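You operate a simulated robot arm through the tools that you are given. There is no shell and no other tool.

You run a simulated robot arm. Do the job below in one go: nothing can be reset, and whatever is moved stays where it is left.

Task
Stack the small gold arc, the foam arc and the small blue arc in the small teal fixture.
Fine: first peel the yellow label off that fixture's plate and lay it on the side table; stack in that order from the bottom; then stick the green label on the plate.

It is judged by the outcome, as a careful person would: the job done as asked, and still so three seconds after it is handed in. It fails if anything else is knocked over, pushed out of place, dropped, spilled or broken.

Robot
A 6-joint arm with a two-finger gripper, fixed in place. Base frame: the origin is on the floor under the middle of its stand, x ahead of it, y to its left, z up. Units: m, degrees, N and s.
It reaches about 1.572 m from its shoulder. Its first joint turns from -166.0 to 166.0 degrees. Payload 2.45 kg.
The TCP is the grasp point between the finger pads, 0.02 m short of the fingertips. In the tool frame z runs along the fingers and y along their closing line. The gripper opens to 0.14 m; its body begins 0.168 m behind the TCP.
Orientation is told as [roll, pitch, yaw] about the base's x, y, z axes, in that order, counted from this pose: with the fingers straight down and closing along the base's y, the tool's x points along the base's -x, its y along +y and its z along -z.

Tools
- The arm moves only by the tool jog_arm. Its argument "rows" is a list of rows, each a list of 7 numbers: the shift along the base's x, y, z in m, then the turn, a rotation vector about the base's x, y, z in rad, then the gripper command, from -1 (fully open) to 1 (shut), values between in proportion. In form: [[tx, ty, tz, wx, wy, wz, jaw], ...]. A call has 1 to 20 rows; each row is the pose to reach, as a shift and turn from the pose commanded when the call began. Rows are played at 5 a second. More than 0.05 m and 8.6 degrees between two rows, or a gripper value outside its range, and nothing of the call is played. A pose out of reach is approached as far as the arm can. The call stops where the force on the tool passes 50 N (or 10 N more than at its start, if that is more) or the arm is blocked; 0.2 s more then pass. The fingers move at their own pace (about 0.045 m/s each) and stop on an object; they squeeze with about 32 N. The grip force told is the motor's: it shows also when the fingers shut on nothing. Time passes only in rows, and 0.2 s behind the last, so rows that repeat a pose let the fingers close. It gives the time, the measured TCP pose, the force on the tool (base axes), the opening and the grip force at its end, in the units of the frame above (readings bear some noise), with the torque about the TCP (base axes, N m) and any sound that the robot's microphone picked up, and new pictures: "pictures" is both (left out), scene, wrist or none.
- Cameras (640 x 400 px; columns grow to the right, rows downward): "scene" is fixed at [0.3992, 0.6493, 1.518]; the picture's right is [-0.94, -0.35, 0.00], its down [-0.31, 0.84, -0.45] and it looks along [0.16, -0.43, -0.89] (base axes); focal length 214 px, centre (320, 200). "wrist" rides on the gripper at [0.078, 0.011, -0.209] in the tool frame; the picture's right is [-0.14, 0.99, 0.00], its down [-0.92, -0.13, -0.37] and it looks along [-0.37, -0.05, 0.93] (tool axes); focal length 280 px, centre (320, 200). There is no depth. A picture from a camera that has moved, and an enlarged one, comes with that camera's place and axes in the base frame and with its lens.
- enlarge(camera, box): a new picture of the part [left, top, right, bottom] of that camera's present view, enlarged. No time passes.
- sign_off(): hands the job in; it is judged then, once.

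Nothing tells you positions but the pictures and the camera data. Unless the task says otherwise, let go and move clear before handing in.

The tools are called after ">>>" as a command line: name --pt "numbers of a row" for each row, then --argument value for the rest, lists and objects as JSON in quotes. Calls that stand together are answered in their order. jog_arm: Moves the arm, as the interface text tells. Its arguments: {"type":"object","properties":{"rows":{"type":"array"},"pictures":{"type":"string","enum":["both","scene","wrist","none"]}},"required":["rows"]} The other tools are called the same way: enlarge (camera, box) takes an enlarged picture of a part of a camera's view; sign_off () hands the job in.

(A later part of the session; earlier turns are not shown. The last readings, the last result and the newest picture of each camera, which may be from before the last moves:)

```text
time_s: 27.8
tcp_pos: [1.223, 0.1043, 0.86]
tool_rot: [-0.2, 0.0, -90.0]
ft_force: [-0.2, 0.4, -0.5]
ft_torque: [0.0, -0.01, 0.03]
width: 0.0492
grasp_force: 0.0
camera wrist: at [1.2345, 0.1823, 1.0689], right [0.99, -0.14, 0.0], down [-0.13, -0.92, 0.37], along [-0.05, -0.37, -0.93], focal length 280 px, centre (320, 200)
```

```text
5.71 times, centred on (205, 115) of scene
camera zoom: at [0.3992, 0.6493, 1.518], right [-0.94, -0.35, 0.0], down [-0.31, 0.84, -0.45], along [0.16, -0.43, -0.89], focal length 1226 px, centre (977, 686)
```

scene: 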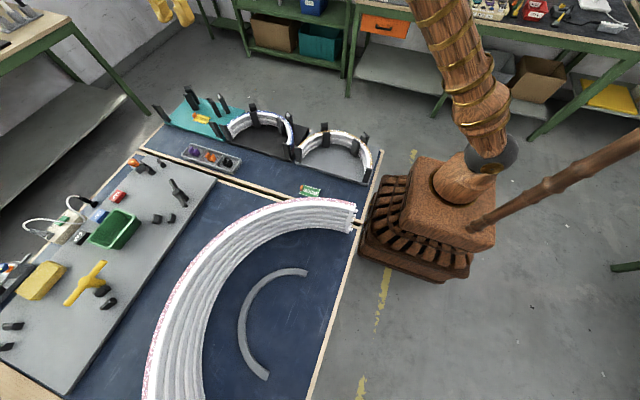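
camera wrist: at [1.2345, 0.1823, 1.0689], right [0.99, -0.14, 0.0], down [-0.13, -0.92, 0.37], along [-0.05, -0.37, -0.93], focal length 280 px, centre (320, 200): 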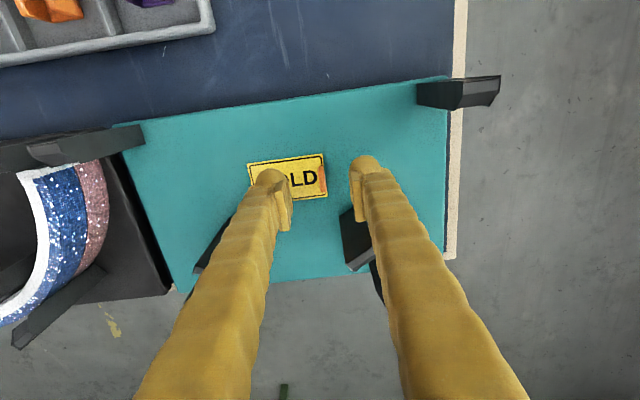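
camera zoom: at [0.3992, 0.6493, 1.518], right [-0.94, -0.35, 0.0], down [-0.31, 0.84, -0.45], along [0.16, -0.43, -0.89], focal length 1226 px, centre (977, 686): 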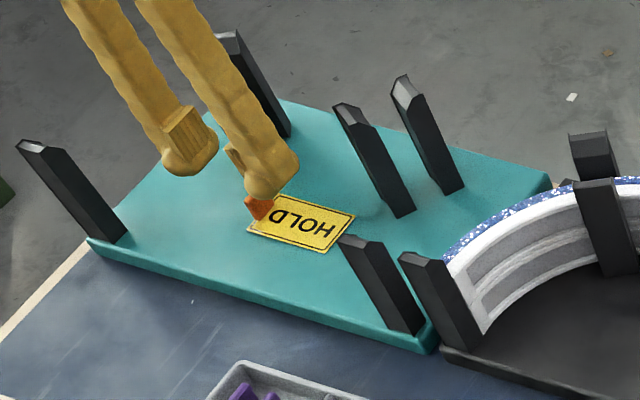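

The tab is centred between the fingers to within about 2 mm. I'll descend slowly so the tips stop just above the plate.

>>> jog_arm --pt "0.002 -0.002 -0.01 0 0.003 0 0.3" --pt "0.002 -0.002 -0.018 0 0.003 0 0.3" --pt "0.002 -0.002 -0.024 0 0.003 0 0.3" --pt "0.002 -0.002 -0.029 0 0.003 0 0.3" --pictures "wrist"

>>> enlarge --camera "scene" --box '[170, 90, 240, 140]'

>>> enlarge --camera "wrist" --box '[260, 120, 380, 240]'

```text
time_s: 28.8
tcp_pos: [1.2254, 0.102, 0.8327]
tool_rot: [-0.4, -0.1, -89.9]
ft_force: [-1.0, -0.3, -0.5]
ft_torque: [-0.01, 0.0, 0.01]
width: 0.0489
grasp_force: 0.1
camera wrist: at [1.2374, 0.1798, 1.0418], right [0.99, -0.14, -0.01], down [-0.12, -0.92, 0.37], along [-0.06, -0.37, -0.93], focal length 280 px, centre (320, 200)
```

wrist: 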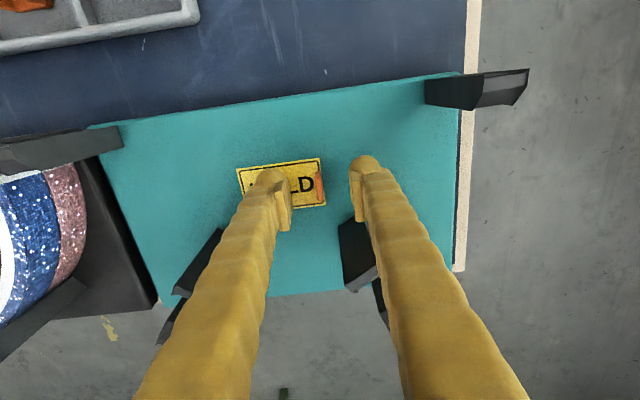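

```text
8.00 times, centred on (205, 115) of scene
camera zoom: at [0.3992, 0.6493, 1.518], right [-0.94, -0.35, 0.0], down [-0.31, 0.84, -0.45], along [0.16, -0.43, -0.89], focal length 1716 px, centre (1240, 880)
```

zoom: 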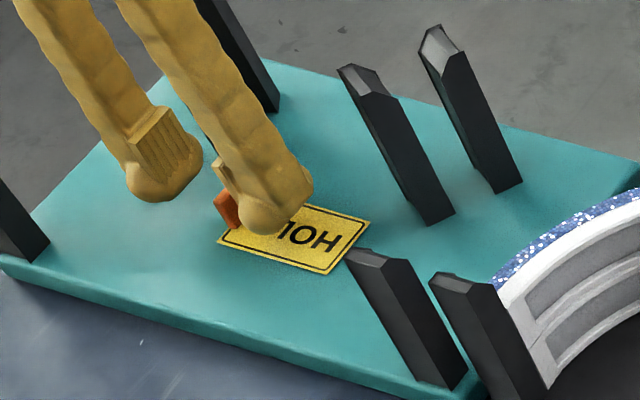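

```text
3.33 times, centred on (320, 180) of wrist
camera zoom: at [1.2374, 0.1798, 1.0418], right [0.99, -0.14, -0.01], down [-0.12, -0.92, 0.37], along [-0.06, -0.37, -0.93], focal length 935 px, centre (320, 267)
```

zoom: 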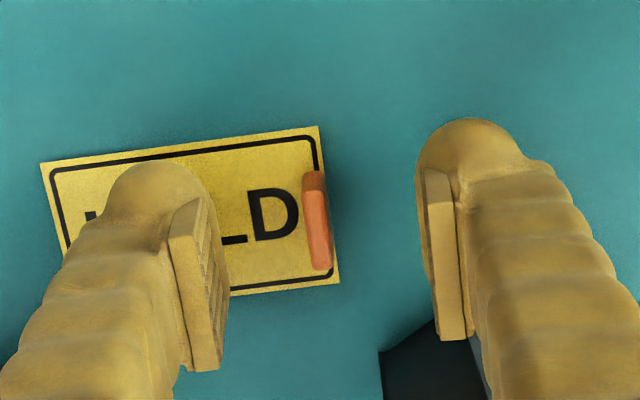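

>>> jog_arm --pt "0 0 -0.004 0 0.004 0 0.3" --pt "0 0 -0.004 0 0.004 0 0.5" --pt "0 0 -0.004 0 0.004 0 0.8" --pt "0 0 -0.004 0 0.004 0 1.0" --pt "0 0 -0.004 0 0.004 0 1.0" --pt "0 0 -0.004 0 0.004 0 1.0" --pictures "wrist"

>>> enlarge --camera "scene" --box '[170, 90, 240, 140]'

```text
time_s: 30.2
tcp_pos: [1.2245, 0.101, 0.8273]
tool_rot: [-0.7, -0.1, -90.0]
ft_force: [-4.9, 0.1, -1.4]
ft_torque: [-0.02, 0.03, 0.03]
width: 0.0059
grasp_force: 32.3
camera wrist: at [1.2382, 0.1795, 1.0373], right [0.99, -0.14, -0.01], down [-0.12, -0.92, 0.37], along [-0.06, -0.37, -0.93], focal length 280 px, centre (320, 200)
```

wrist: 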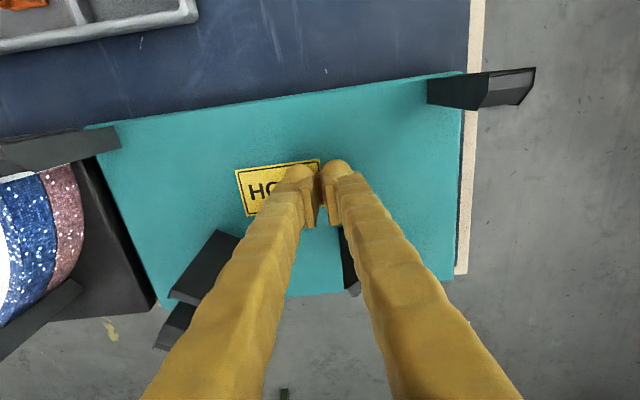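

```text
8.00 times, centred on (205, 115) of scene
camera zoom: at [0.3992, 0.6493, 1.518], right [-0.94, -0.35, 0.0], down [-0.31, 0.84, -0.45], along [0.16, -0.43, -0.89], focal length 1716 px, centre (1240, 880)
```

zoom: 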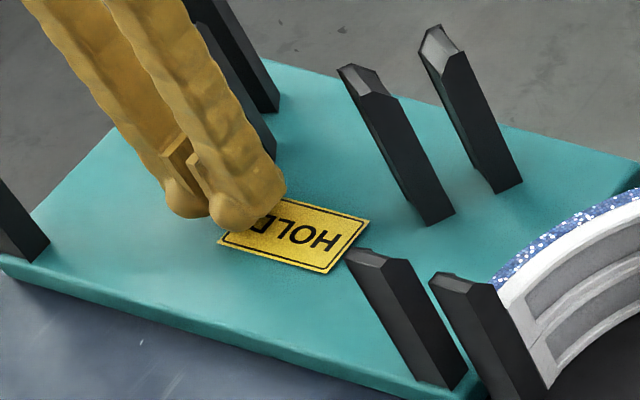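

The tab is gripped (about 6 mm wide). Now I peel by lifting slowly.

>>> jog_arm --pt "0 0 0.003 0 -0.006 0 1.0" --pt "-0.001 0 0.007 0 -0.012 0 1.0" --pt "-0.002 0 0.012 0 -0.012 0 1.0" --pt "-0.004 0 0.018 0 -0.012 0 1.0" --pt "-0.006 0 0.025 0 -0.012 0 1.0" --pt "-0.008 0 0.032 0 -0.012 0 1.0" --pictures "wrist"

>>> enlarge --camera "scene" --box '[170, 80, 250, 140]'

```text
time_s: 31.6
tcp_pos: [1.2165, 0.1015, 0.8601]
tool_rot: [0.0, -0.1, -90.0]
ft_force: [-0.1, -1.0, -0.1]
ft_torque: [0.01, -0.02, -0.02]
width: 0.0059
grasp_force: 32.1
camera wrist: at [1.2277, 0.1802, 1.0697], right [0.99, -0.14, 0.0], down [-0.13, -0.92, 0.37], along [-0.05, -0.37, -0.93], focal length 280 px, centre (320, 200)
```

wrist: 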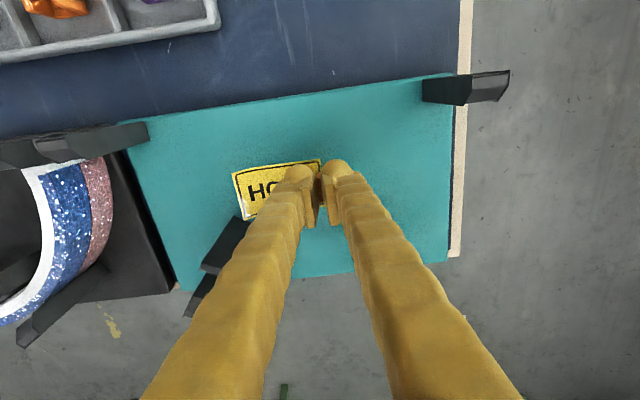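

```text
6.67 times, centred on (210, 110) of scene
camera zoom: at [0.3992, 0.6493, 1.518], right [-0.94, -0.35, 0.0], down [-0.31, 0.84, -0.45], along [0.16, -0.43, -0.89], focal length 1430 px, centre (1053, 800)
```

zoom: 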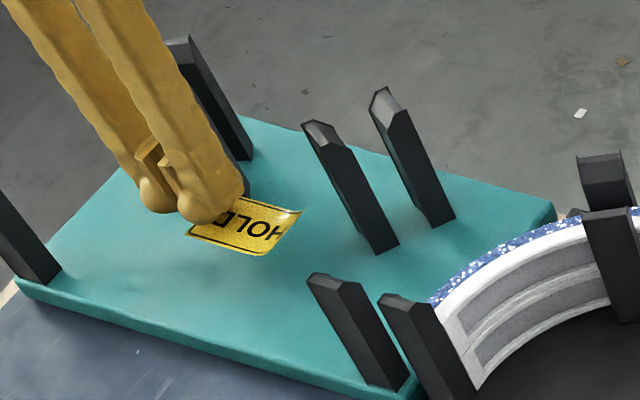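

The label came off cleanly and hangs from the tab. I'll carry it out over the open front of the fixture and along the side table to a free blue spot near (0.75, 0.25).

>>> jog_arm --pt "-0.01 0.035 0.005 0 0 0 1" --pt "-0.02 0.07 0.01 0 0 0 1" --pt "-0.03 0.105 0.02 0 0 0 1" --pt "-0.045 0.145 0.035 0 0 0 1" --pt "-0.09 0.15 0.045 0 0 0 1" --pt "-0.135 0.15 0.05 0 0 0 1" --pt "-0.18 0.15 0.05 0 0 0 1" --pt "-0.225 0.15 0.05 0 0 0 1" --pt "-0.27 0.15 0.05 0 0 0 1" --pt "-0.315 0.15 0.05 0 0 0 1" --pt "-0.36 0.15 0.05 0 0 0 1" --pt "-0.405 0.15 0.05 0 0 0 1" --pt "-0.426 0.15 0.04 0 0 0 1" --pt "-0.426 0.15 0.02 0 0 0 1"

>>> enlarge --camera "scene" --box '[190, 100, 340, 200]'

```text
time_s: 34.6
tcp_pos: [0.789, 0.2511, 0.8802]
tool_rot: [0.1, 0.0, -90.0]
ft_force: [0.7, 0.0, -0.2]
ft_torque: [-0.01, -0.04, 0.0]
width: 0.0057
grasp_force: 32.7
camera wrist: at [0.8001, 0.3293, 1.0899], right [0.99, -0.14, 0.0], down [-0.13, -0.92, 0.37], along [-0.05, -0.37, -0.93], focal length 280 px, centre (320, 200)
```

scene: 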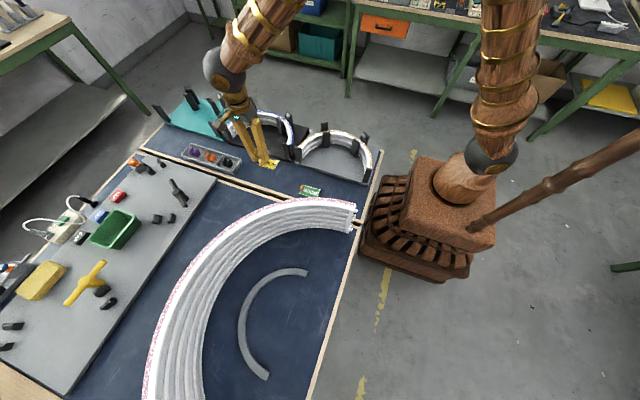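
wrist: 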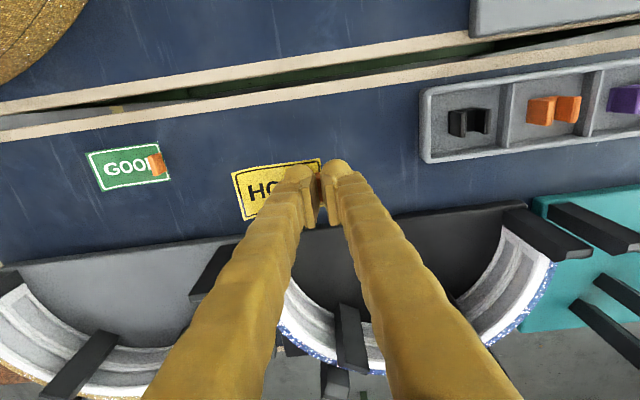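

```text
4.00 times, centred on (265, 150) of scene
camera zoom: at [0.3992, 0.6493, 1.518], right [-0.94, -0.35, 0.0], down [-0.31, 0.84, -0.45], along [0.16, -0.43, -0.89], focal length 858 px, centre (540, 400)
```

zoom: 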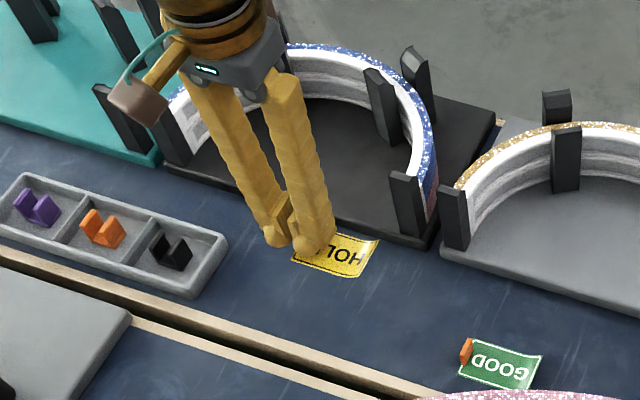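

>>> jog_arm --pt "0 0 -0.02 0 0 0 1" --pt "0 0 -0.04 0 0 0 1" --pt "0 0 -0.055 0 0 0 1" --pt "0 0 -0.062 0 0 0 1" --pt "0 0 -0.066 0 0 0 1" --pictures "none"

>>> enlarge --camera "scene" --box '[225, 130, 315, 190]'

```text
time_s: 35.8
tcp_pos: [0.7912, 0.2527, 0.8154]
tool_rot: [0.2, 0.0, -90.0]
ft_force: [-0.2, -0.6, 0.3]
ft_torque: [0.02, -0.01, -0.01]
width: 0.0064
grasp_force: 32.0
```

```text
6.67 times, centred on (270, 160) of scene
camera zoom: at [0.3992, 0.6493, 1.518], right [-0.94, -0.35, 0.0], down [-0.31, 0.84, -0.45], along [0.16, -0.43, -0.89], focal length 1430 px, centre (653, 467)
```

zoom: 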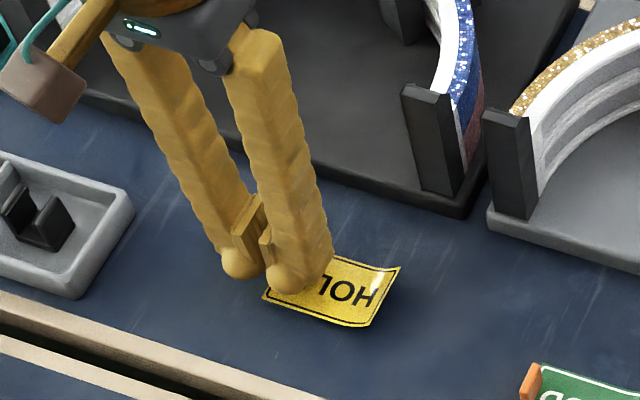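

>>> jog_arm --pt "0 0 -0.002 0 0 0 1" --pt "0 0 -0.004 0 0 0 1" --pt "0 0 -0.004 0 0 0 1" --pictures "none"

```text
time_s: 36.6
tcp_pos: [0.7914, 0.253, 0.8105]
tool_rot: [0.0, -0.1, -90.1]
ft_force: [0.3, -0.7, -0.2]
ft_torque: [0.01, -0.02, 0.02]
width: 0.0059
grasp_force: 32.1
```

>>> jog_arm --pt "0 0 -0.002 0 0 0 1" --pt "0 0 -0.002 0 0 0 1" --pictures "none"

>>> enlarge --camera "scene" --box '[240, 150, 300, 185]'

```text
time_s: 37.2
tcp_pos: [0.7912, 0.2532, 0.8103]
tool_rot: [0.2, -0.1, -90.0]
ft_force: [0.4, -0.9, 7.9]
ft_torque: [-0.03, -0.01, -0.01]
width: 0.0058
grasp_force: 31.7
```

```text
10.67 times, centred on (270, 168) of scene
camera zoom: at [0.3992, 0.6493, 1.518], right [-0.94, -0.35, 0.0], down [-0.31, 0.84, -0.45], along [0.16, -0.43, -0.89], focal length 2288 px, centre (853, 547)
```

zoom: 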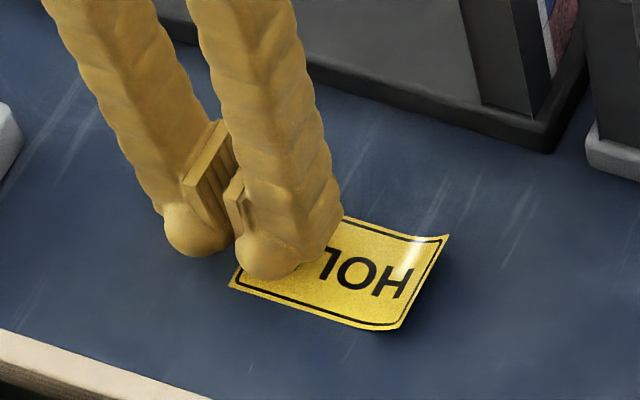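

The label is touching down (about 8 N). I'll release gently and rise.

>>> jog_arm --pt "0 0 0.001 0 0 0 0.85" --pt "0 0 0.001 0 0 0 0.7" --pt "0 0 0.001 0 0 0 0.6" --pt "0 0 0.01 0 0 0 0.6" --pt "0 0 0.03 0 0 0 0.6" --pt "0 0 0.06 0 0 0 0.4" --pt "0 0 0.1 0 0 0 0.4"

>>> enlarge --camera "scene" --box '[240, 150, 300, 185]'

```text
time_s: 38.8
tcp_pos: [0.7916, 0.2529, 0.9079]
tool_rot: [0.0, -0.1, -90.0]
ft_force: [-0.3, 0.5, -0.6]
ft_torque: [0.02, -0.02, -0.03]
width: 0.0419
grasp_force: 0.1
camera wrist: at [0.8026, 0.3315, 1.1164], right [0.99, -0.14, 0.0], down [-0.13, -0.92, 0.37], along [-0.05, -0.37, -0.93], focal length 280 px, centre (320, 200)
```

scene: 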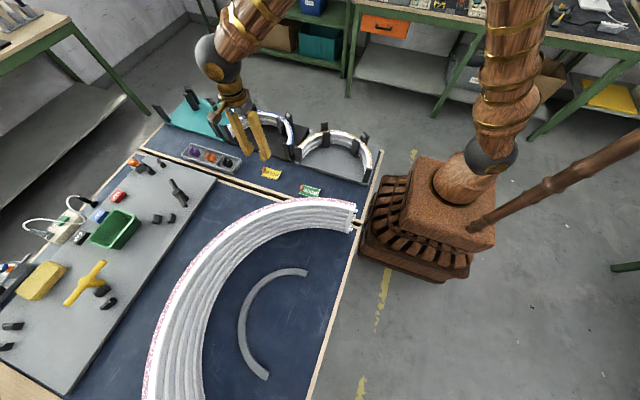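
wrist: 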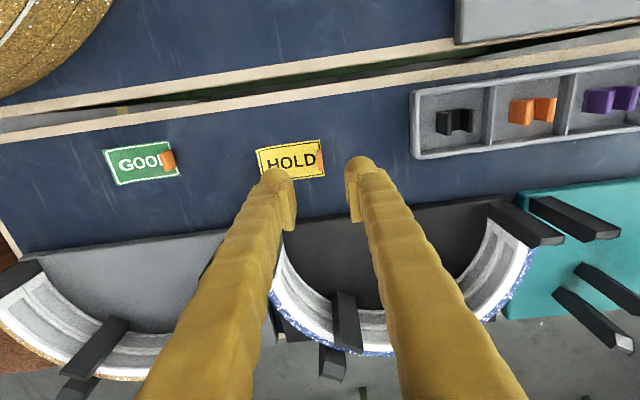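

```text
10.67 times, centred on (270, 168) of scene
camera zoom: at [0.3992, 0.6493, 1.518], right [-0.94, -0.35, 0.0], down [-0.31, 0.84, -0.45], along [0.16, -0.43, -0.89], focal length 2288 px, centre (853, 547)
```

zoom: 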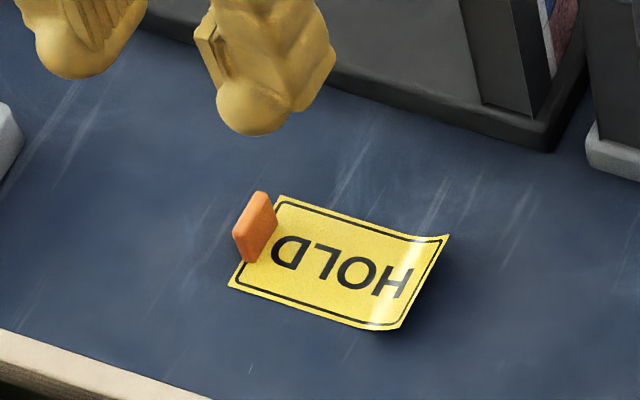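

The yellow label lies flat on the side table. Next I'll return the fingers to closing along y and view the grey fixture with the gold arc from above.

>>> jog_arm --pt "0 0 0.04 0 0 0.13 0.2" --pt "-0.01 0 0.08 0 0 0.26 0.0" --pt "-0.03 -0.01 0.11 0 0 0.39 -0.2" --pt "-0.06 -0.02 0.13 0 0 0.52 -0.4" --pt "-0.09 -0.04 0.15 0 0 0.65 -0.6" --pt "-0.12 -0.06 0.17 0 0 0.78 -0.8" --pt "-0.15 -0.08 0.172 0 0 0.91 -1" --pt "-0.18 -0.1 0.172 0 0 1.04 -1" --pt "-0.21 -0.115 0.172 0 0 1.17 -1" --pt "-0.24 -0.13 0.172 0 0 1.3 -1" --pt "-0.27 -0.145 0.172 0 0 1.43 -1" --pt "-0.3 -0.153 0.172 0 0 1.5708 -1" --pt "-0.3316 -0.153 0.172 0 0 1.5708 -1" --pt "-0.3316 -0.153 0.172 0 0 1.5708 -1"

>>> enlarge --camera "wrist" --box '[180, 60, 440, 270]'

```text
time_s: 41.8
tcp_pos: [0.4595, 0.1016, 1.0816]
tool_rot: [0.2, -0.1, -0.1]
ft_force: [0.2, 0.1, -0.3]
ft_torque: [0.01, 0.01, -0.02]
width: 0.1395
grasp_force: 0.1
camera wrist: at [0.3811, 0.1115, 1.2907], right [0.14, 0.99, 0.0], down [0.92, -0.13, 0.37], along [0.37, -0.05, -0.93], focal length 280 px, centre (320, 200)
```

scene: 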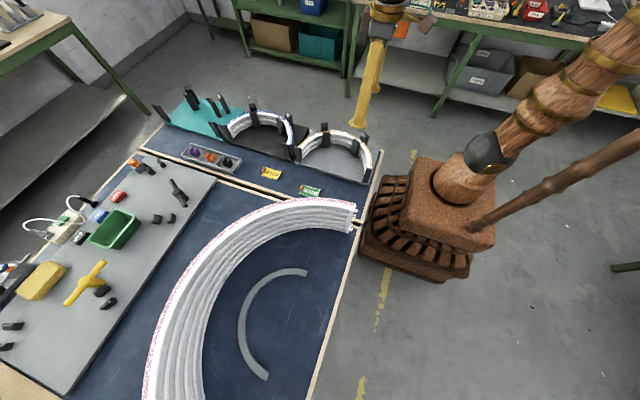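
wrist: 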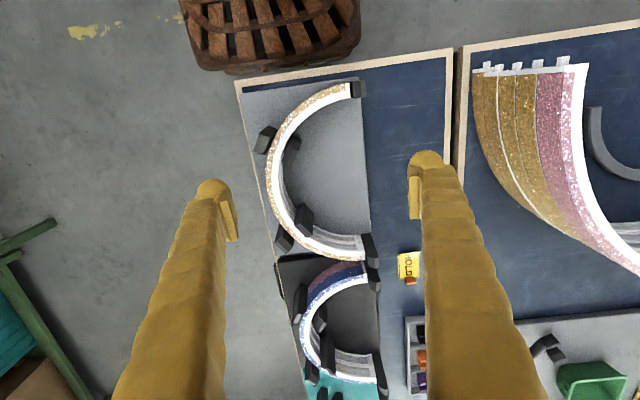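

```text
1.90 times, centred on (310, 165) of wrist
camera zoom: at [0.3811, 0.1115, 1.2907], right [0.14, 0.99, 0.0], down [0.92, -0.13, 0.37], along [0.37, -0.05, -0.93], focal length 534 px, centre (339, 267)
```

zoom: 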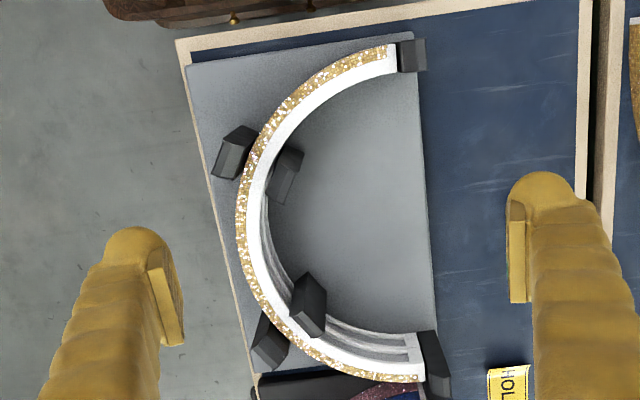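

>>> enlarge --camera "wrist" --box '[255, 75, 375, 155]'

>>> enlarge --camera "wrist" --box '[255, 185, 395, 275]'

>>> enlarge --camera "scene" --box '[330, 120, 400, 190]'

>>> enlarge --camera "wrist" --box '[460, 50, 640, 170]'

```text
5.00 times, centred on (315, 115) of wrist
camera zoom: at [0.3811, 0.1115, 1.2907], right [0.14, 0.99, 0.0], down [0.92, -0.13, 0.37], along [0.37, -0.05, -0.93], focal length 1402 px, centre (345, 625)
```

zoom: 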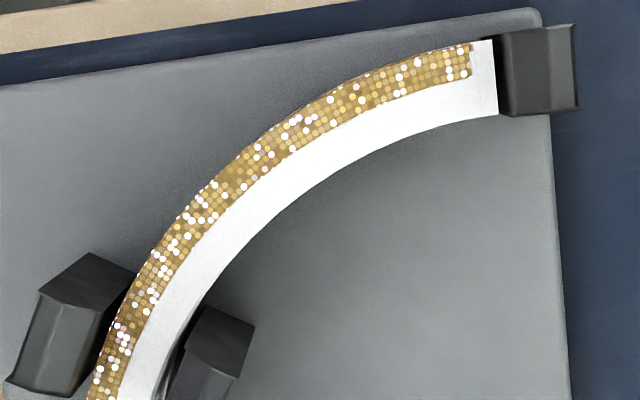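

```text
4.44 times, centred on (325, 230) of wrist
camera zoom: at [0.3811, 0.1115, 1.2907], right [0.14, 0.99, 0.0], down [0.92, -0.13, 0.37], along [0.37, -0.05, -0.93], focal length 1246 px, centre (298, 67)
```

zoom: 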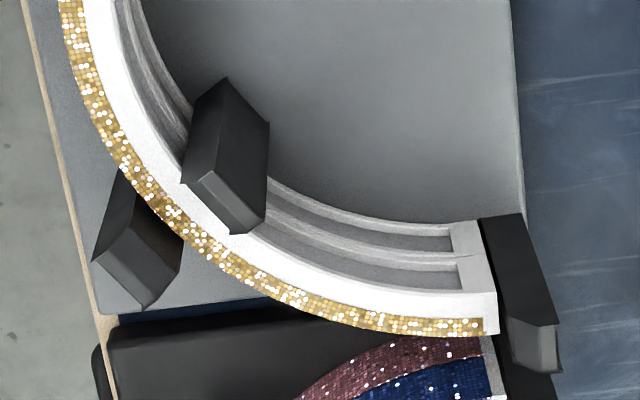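

```text
5.71 times, centred on (365, 155) of scene
camera zoom: at [0.3992, 0.6493, 1.518], right [-0.94, -0.35, 0.0], down [-0.31, 0.84, -0.45], along [0.16, -0.43, -0.89], focal length 1226 px, centre (63, 457)
```

zoom: 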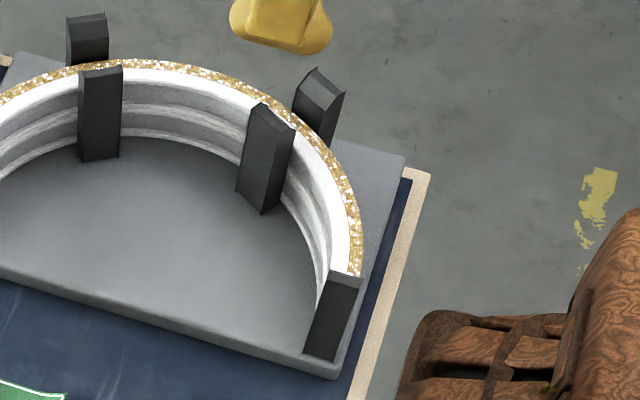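

```text
3.33 times, centred on (550, 110) of wrist
camera zoom: at [0.3811, 0.1115, 1.2907], right [0.14, 0.99, 0.0], down [0.92, -0.13, 0.37], along [0.37, -0.05, -0.93], focal length 935 px, centre (-447, 500)
```

zoom: 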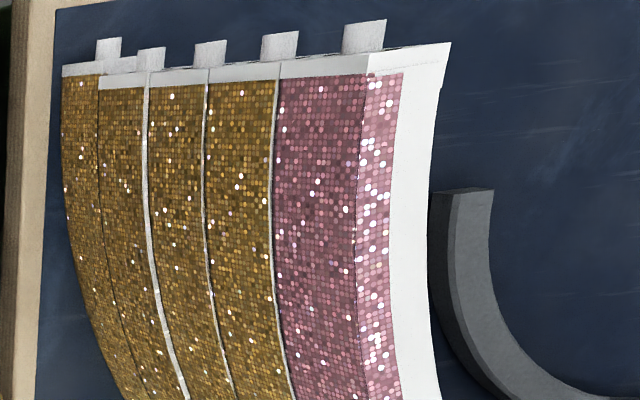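

The gold arc is a half ring (outer radius about 0.149 m, centre near (0.528, 0.153)), sitting on another arc. I'll take the very same relative view over the teal fixture, so that I can get the exact offset between the fixtures.

>>> jog_arm --pt "0.05 0 0 0 0 0 -1" --pt "0.1 0 0 0 0 0 -1" --pt "0.15 0 0 0 0 0 -1" --pt "0.2 0 0 0 0 0 -1" --pt "0.25 0 0 0 0 0 -1" --pt "0.3 0 0 0 0 0 -1" --pt "0.35 0 0 0 0 0 -1" --pt "0.4 0 0 0 0 0 -1" --pt "0.45 0 0 0 0 0 -1" --pt "0.5 0 0 0 0 0 -1" --pt "0.55 0 0 0 0 0 -1" --pt "0.6 0 0 0 0 0 -1" --pt "0.65 0 0 0 0 0 -1" --pt "0.65 0 0 0 0 0 -1" --pt "0.65 0 0 0 0 0 -1" --pictures "wrist"

>>> enlarge --camera "wrist" --box '[180, 60, 440, 270]'

>>> enlarge --camera "wrist" --box '[255, 75, 375, 155]'

>>> enlarge --camera "wrist" --box '[255, 185, 395, 275]'

```text
time_s: 45.0
tcp_pos: [1.1091, 0.1003, 1.0784]
tool_rot: [0.0, -0.1, -0.1]
ft_force: [0.3, 0.3, -0.7]
ft_torque: [0.02, 0.04, 0.02]
width: 0.1399
grasp_force: 0.0
camera wrist: at [1.0307, 0.1103, 1.2874], right [0.14, 0.99, 0.0], down [0.92, -0.13, 0.37], along [0.37, -0.05, -0.93], focal length 280 px, centre (320, 200)
```

wrist: 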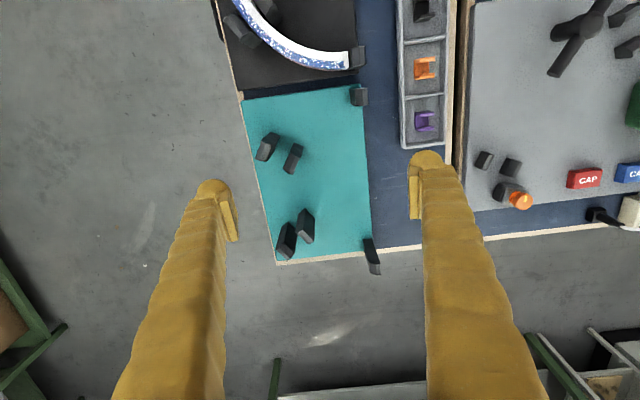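

```text
1.90 times, centred on (310, 165) of wrist
camera zoom: at [1.0307, 0.1103, 1.2874], right [0.14, 0.99, 0.0], down [0.92, -0.13, 0.37], along [0.37, -0.05, -0.93], focal length 534 px, centre (339, 267)
```

zoom: 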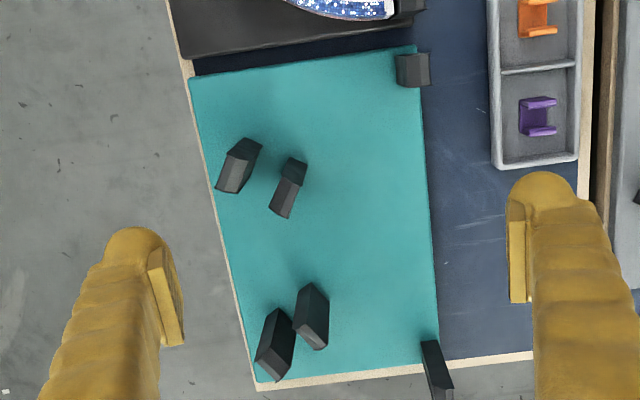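

```text
5.00 times, centred on (315, 115) of wrist
camera zoom: at [1.0307, 0.1103, 1.2874], right [0.14, 0.99, 0.0], down [0.92, -0.13, 0.37], along [0.37, -0.05, -0.93], focal length 1402 px, centre (345, 625)
```

zoom: 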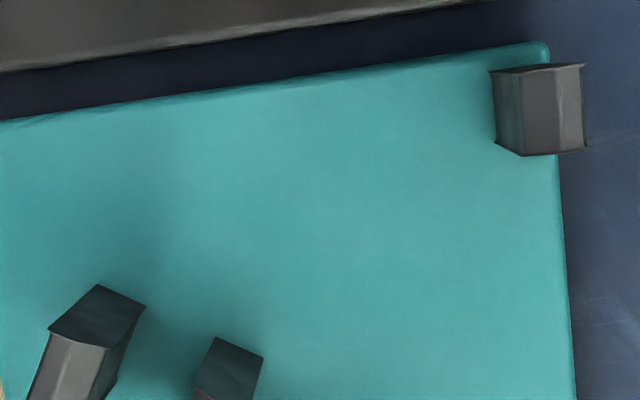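

```text
4.44 times, centred on (325, 230) of wrist
camera zoom: at [1.0307, 0.1103, 1.2874], right [0.14, 0.99, 0.0], down [0.92, -0.13, 0.37], along [0.37, -0.05, -0.93], focal length 1246 px, centre (298, 67)
```

zoom: 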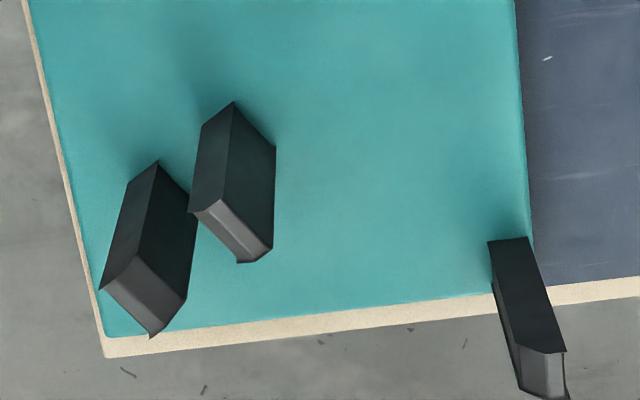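

Comparing the two views, the teal fixture is offset from the grey one by +0.660 m in x and 0 in y with no rotation. I'll take the same view over the dark fixture on the way back.

>>> jog_arm --pt "-0.045 0 0 0 0 0 -1" --pt "-0.09 0 0 0 0 0 -1" --pt "-0.135 0 0 0 0 0 -1" --pt "-0.18 0 0 0 0 0 -1" --pt "-0.225 0 0 0 0 0 -1" --pt "-0.27 0 0 0 0 0 -1" --pt "-0.31 0 0 0 0 0 -1" --pt "-0.32 0 0 0 0 0 -1" --pt "-0.32 0 0 0 0 0 -1" --pictures "wrist"

>>> enlarge --camera "wrist" --box '[180, 60, 440, 270]'

>>> enlarge --camera "wrist" --box '[255, 75, 375, 155]'

>>> enlarge --camera "wrist" --box '[255, 185, 395, 275]'

```text
time_s: 47.0
tcp_pos: [0.7887, 0.0991, 1.0796]
tool_rot: [0.1, -0.2, 0.0]
ft_force: [-0.1, 0.2, 0.2]
ft_torque: [-0.03, 0.01, 0.02]
width: 0.14
grasp_force: 0.0
camera wrist: at [0.7109, 0.1087, 1.2889], right [0.14, 0.99, 0.0], down [0.92, -0.13, 0.37], along [0.37, -0.05, -0.93], focal length 280 px, centre (320, 200)
```

wrist: 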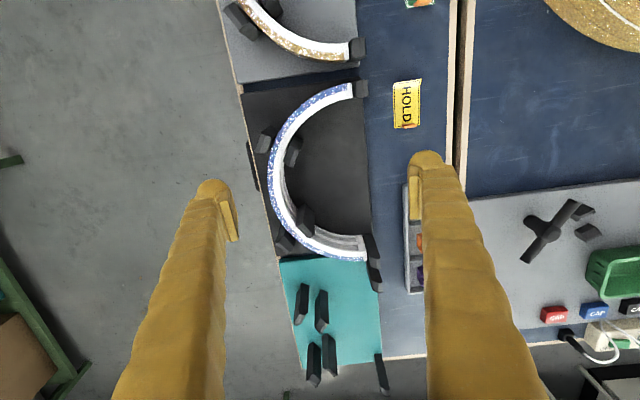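

```text
1.90 times, centred on (310, 165) of wrist
camera zoom: at [0.7109, 0.1087, 1.2889], right [0.14, 0.99, 0.0], down [0.92, -0.13, 0.37], along [0.37, -0.05, -0.93], focal length 534 px, centre (339, 267)
```

zoom: 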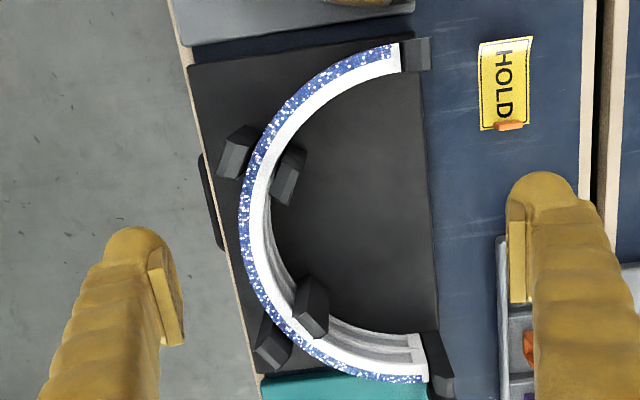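

```text
5.00 times, centred on (315, 115) of wrist
camera zoom: at [0.7109, 0.1087, 1.2889], right [0.14, 0.99, 0.0], down [0.92, -0.13, 0.37], along [0.37, -0.05, -0.93], focal length 1402 px, centre (345, 625)
```

zoom: 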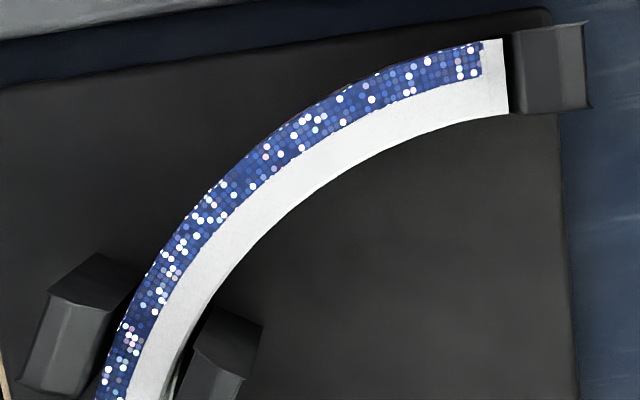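

```text
4.44 times, centred on (325, 230) of wrist
camera zoom: at [0.7109, 0.1087, 1.2889], right [0.14, 0.99, 0.0], down [0.92, -0.13, 0.37], along [0.37, -0.05, -0.93], focal length 1246 px, centre (298, 67)
```

zoom: 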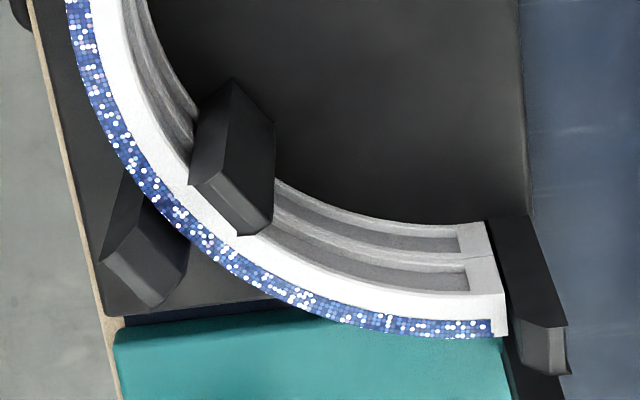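

The dark fixture is exactly +0.330 m from the grey one, so all three are evenly spaced. Now I go above the gold arc's apex at about (0.528, 0.014) with the jaws partly closed.

>>> jog_arm --pt "-0.04 -0.01 0 0 0 0 -0.8" --pt "-0.08 -0.025 0 0 0 0 -0.6" --pt "-0.12 -0.04 0 0 0 0 -0.4" --pt "-0.16 -0.055 0 0 0 0 -0.2" --pt "-0.2 -0.07 -0.01 0 0 0 0" --pt "-0.24 -0.08 -0.03 0 0 0 0.14" --pt "-0.26 -0.085 -0.06 0 0 0 0.14" --pt "-0.2607 -0.0851 -0.09 0 0 0 0.14" --pt "-0.2607 -0.0851 -0.12 0 0 0 0.14" --pt "-0.2607 -0.0851 -0.12 0 0 0 0.14"

>>> enlarge --camera "wrist" --box '[240, 120, 400, 260]'

>>> enlarge --camera "scene" --box '[280, 90, 400, 190]'

```text
time_s: 49.2
tcp_pos: [0.5273, 0.0135, 0.9622]
tool_rot: [0.1, -0.2, 0.0]
ft_force: [-1.0, -0.1, -0.4]
ft_torque: [0.01, -0.01, -0.01]
width: 0.06
grasp_force: 0.1
camera wrist: at [0.4488, 0.0226, 1.1712], right [0.14, 0.99, 0.0], down [0.92, -0.13, 0.37], along [0.37, -0.05, -0.93], focal length 280 px, centre (320, 200)
```

scene: 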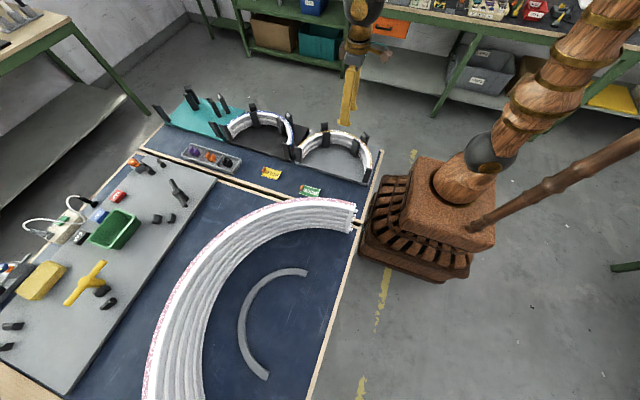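
wrist: 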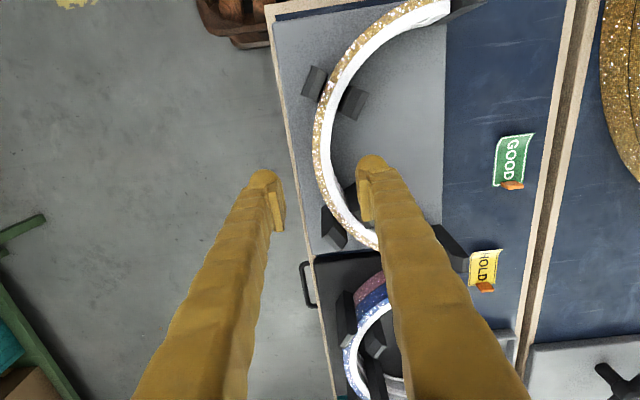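

```text
2.86 times, centred on (320, 190) of wrist
camera zoom: at [0.4488, 0.0226, 1.1712], right [0.14, 0.99, 0.0], down [0.92, -0.13, 0.37], along [0.37, -0.05, -0.93], focal length 801 px, centre (320, 229)
```

zoom: 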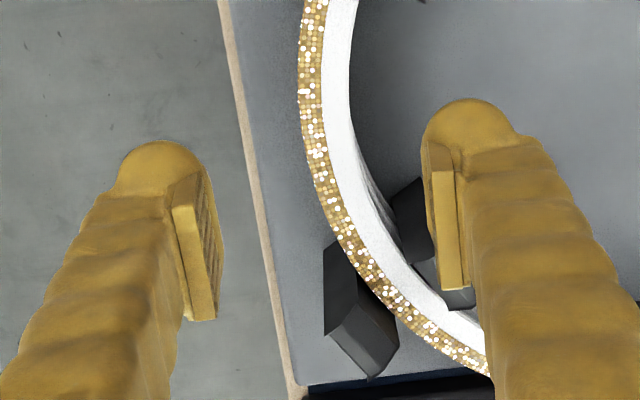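

```text
4.00 times, centred on (340, 140) of scene
camera zoom: at [0.3992, 0.6493, 1.518], right [-0.94, -0.35, 0.0], down [-0.31, 0.84, -0.45], along [0.16, -0.43, -0.89], focal length 858 px, centre (240, 440)
```

zoom: 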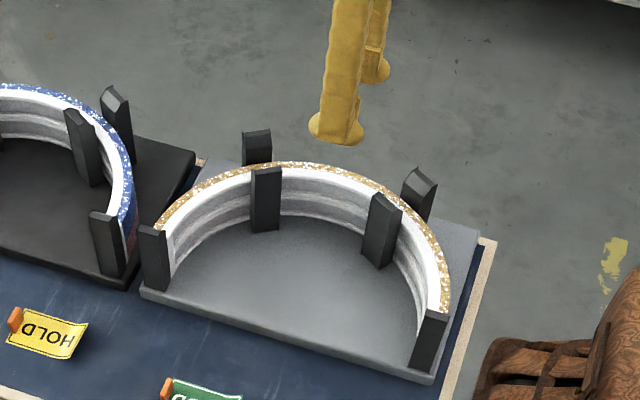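

>>> jog_arm --pt "0.0007 0.001 -0.03 0 0.003 0 0.14" --pt "0.0007 0.001 -0.06 0 0.003 0 0.14" --pt "0.0007 0.001 -0.085 0 0.003 0 0.14" --pt "0.0007 0.001 -0.098 0 0.003 0 0.14" --pt "0.0007 0.001 -0.098 0 0.003 0 0.14" --pictures "wrist"

>>> enlarge --camera "scene" --box '[320, 110, 370, 150]'

>>> enlarge --camera "wrist" --box '[240, 120, 400, 260]'

```text
time_s: 50.4
tcp_pos: [0.5288, 0.0155, 0.862]
tool_rot: [0.0, -0.1, 0.0]
ft_force: [0.1, -0.2, 0.6]
ft_torque: [0.0, 0.03, -0.01]
width: 0.0602
grasp_force: 0.1
camera wrist: at [0.4515, 0.0255, 1.0713], right [0.14, 0.99, 0.0], down [0.92, -0.13, 0.37], along [0.36, -0.05, -0.93], focal length 280 px, centre (320, 200)
```

wrist: 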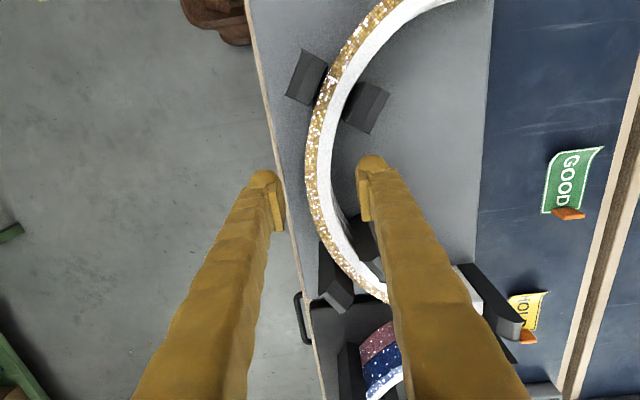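

```text
10.00 times, centred on (345, 130) of scene
camera zoom: at [0.3992, 0.6493, 1.518], right [-0.94, -0.35, 0.0], down [-0.31, 0.84, -0.45], along [0.16, -0.43, -0.89], focal length 2145 px, centre (70, 900)
```

zoom: 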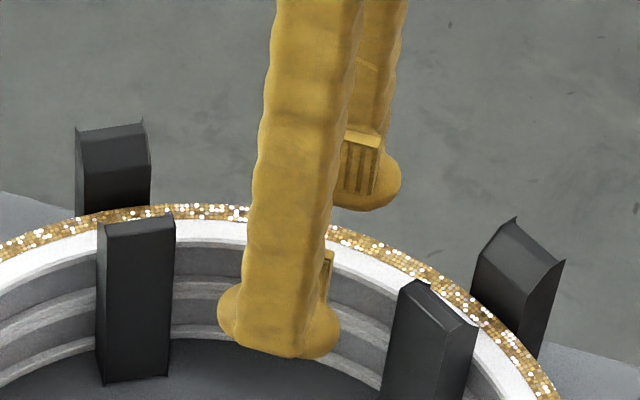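

```text
2.86 times, centred on (320, 190) of wrist
camera zoom: at [0.4515, 0.0255, 1.0713], right [0.14, 0.99, 0.0], down [0.92, -0.13, 0.37], along [0.36, -0.05, -0.93], focal length 801 px, centre (320, 229)
```

zoom: 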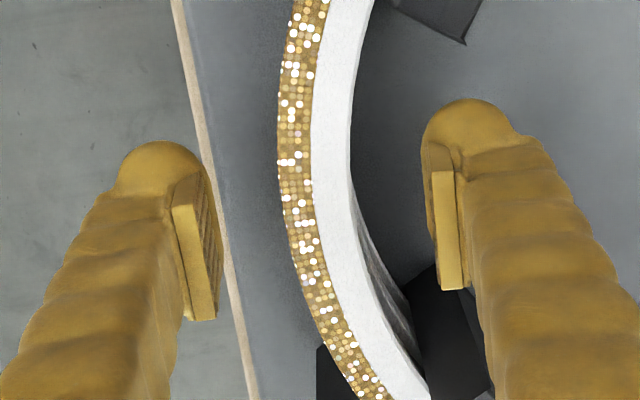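

The arc is centred between the fingers, with the tips above the seam to the lower arc. I'll lower 3 mm more, close, and check before lifting.

>>> jog_arm --pt "0 0 -0.0035 0 0 0 0.14" --pt "0 0 -0.0035 0 0 0 0.3" --pt "0 0 -0.0035 0 0 0 0.5" --pt "0 0 -0.0035 0 0 0 0.7" --pt "0 0 -0.0035 0 0 0 0.85" --pt "0 0 -0.0035 0 0 0 1" --pt "0 0 -0.0035 0 0 0 1" --pt "0 0 -0.0035 0 0 0 1" --pictures "wrist"

>>> enlarge --camera "scene" --box '[310, 110, 370, 160]'

```text
time_s: 52.2
tcp_pos: [0.529, 0.0157, 0.8588]
tool_rot: [0.1, 0.0, -0.1]
ft_force: [-0.1, -0.1, 0.4]
ft_torque: [-0.01, -0.04, -0.04]
width: 0.0201
grasp_force: 32.0
camera wrist: at [0.4515, 0.0251, 1.0683], right [0.14, 0.99, 0.0], down [0.92, -0.13, 0.37], along [0.36, -0.05, -0.93], focal length 280 px, centre (320, 200)
```

wrist: 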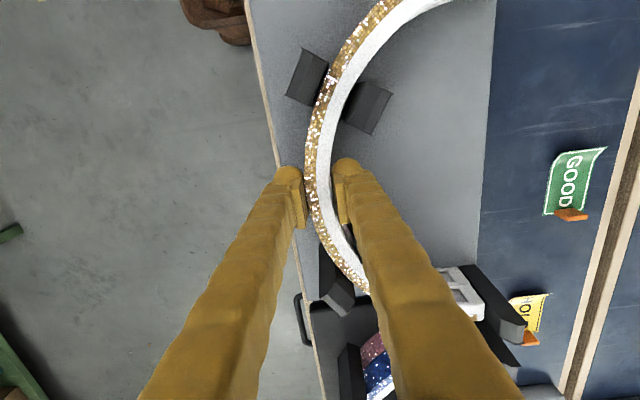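

```text
8.00 times, centred on (340, 135) of scene
camera zoom: at [0.3992, 0.6493, 1.518], right [-0.94, -0.35, 0.0], down [-0.31, 0.84, -0.45], along [0.16, -0.43, -0.89], focal length 1716 px, centre (160, 720)
```

zoom: 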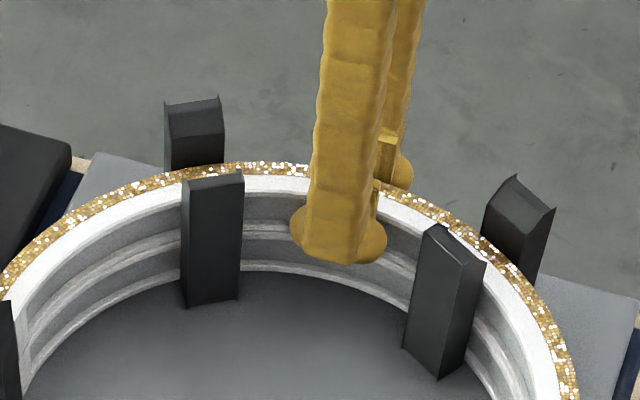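

The grip is firm on a 20 mm wide body. I'll lift a little and check that only the top arc comes up.

>>> jog_arm --pt "0 0 0.004 0 0 0 1" --pt "0 0 0.01 0 0 0 1" --pt "0 0 0.018 0 0 0 1" --pt "0 0 0.025 0 0 0 1" --pt "0 0 0.025 0 0 0 1" --pictures "wrist"

>>> enlarge --camera "scene" --box '[280, 100, 400, 190]'

```text
time_s: 53.4
tcp_pos: [0.5284, 0.0158, 0.8843]
tool_rot: [0.0, 0.0, 0.0]
ft_force: [-0.4, 0.5, -2.3]
ft_torque: [-0.04, -0.02, 0.01]
width: 0.0199
grasp_force: 32.0
camera wrist: at [0.4509, 0.0258, 1.0934], right [0.14, 0.99, 0.0], down [0.92, -0.13, 0.37], along [0.36, -0.05, -0.93], focal length 280 px, centre (320, 200)
```

wrist: 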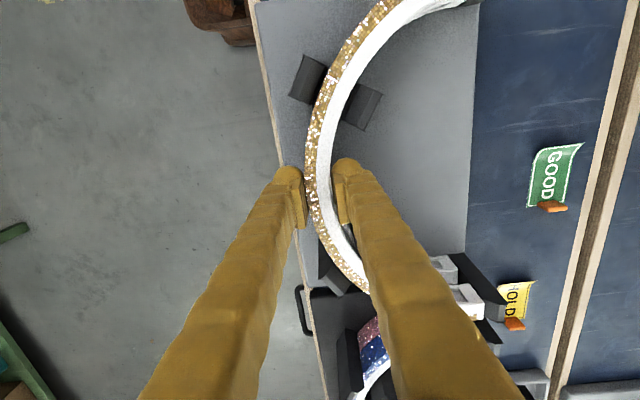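

```text
4.44 times, centred on (340, 145) of scene
camera zoom: at [0.3992, 0.6493, 1.518], right [-0.94, -0.35, 0.0], down [-0.31, 0.84, -0.45], along [0.16, -0.43, -0.89], focal length 953 px, centre (231, 444)
```

zoom: 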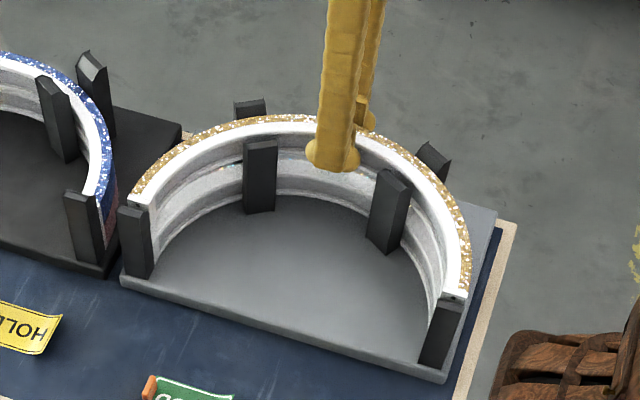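

>>> enlarge --camera "scene" --box '[300, 115, 380, 175]'

>>> enlarge --camera "wrist" --box '[380, 240, 500, 320]'

```text
6.67 times, centred on (340, 145) of scene
camera zoom: at [0.3992, 0.6493, 1.518], right [-0.94, -0.35, 0.0], down [-0.31, 0.84, -0.45], along [0.16, -0.43, -0.89], focal length 1430 px, centre (187, 567)
```

zoom: 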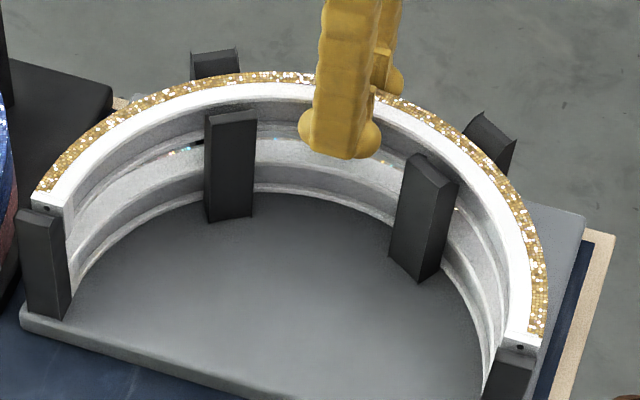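

```text
5.00 times, centred on (440, 280) of wrist
camera zoom: at [0.4509, 0.0258, 1.0934], right [0.14, 0.99, 0.0], down [0.92, -0.13, 0.37], along [0.36, -0.05, -0.93], focal length 1402 px, centre (-280, -200)
```

zoom: 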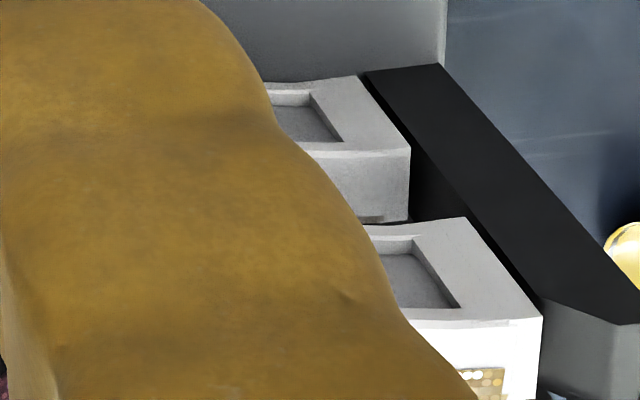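

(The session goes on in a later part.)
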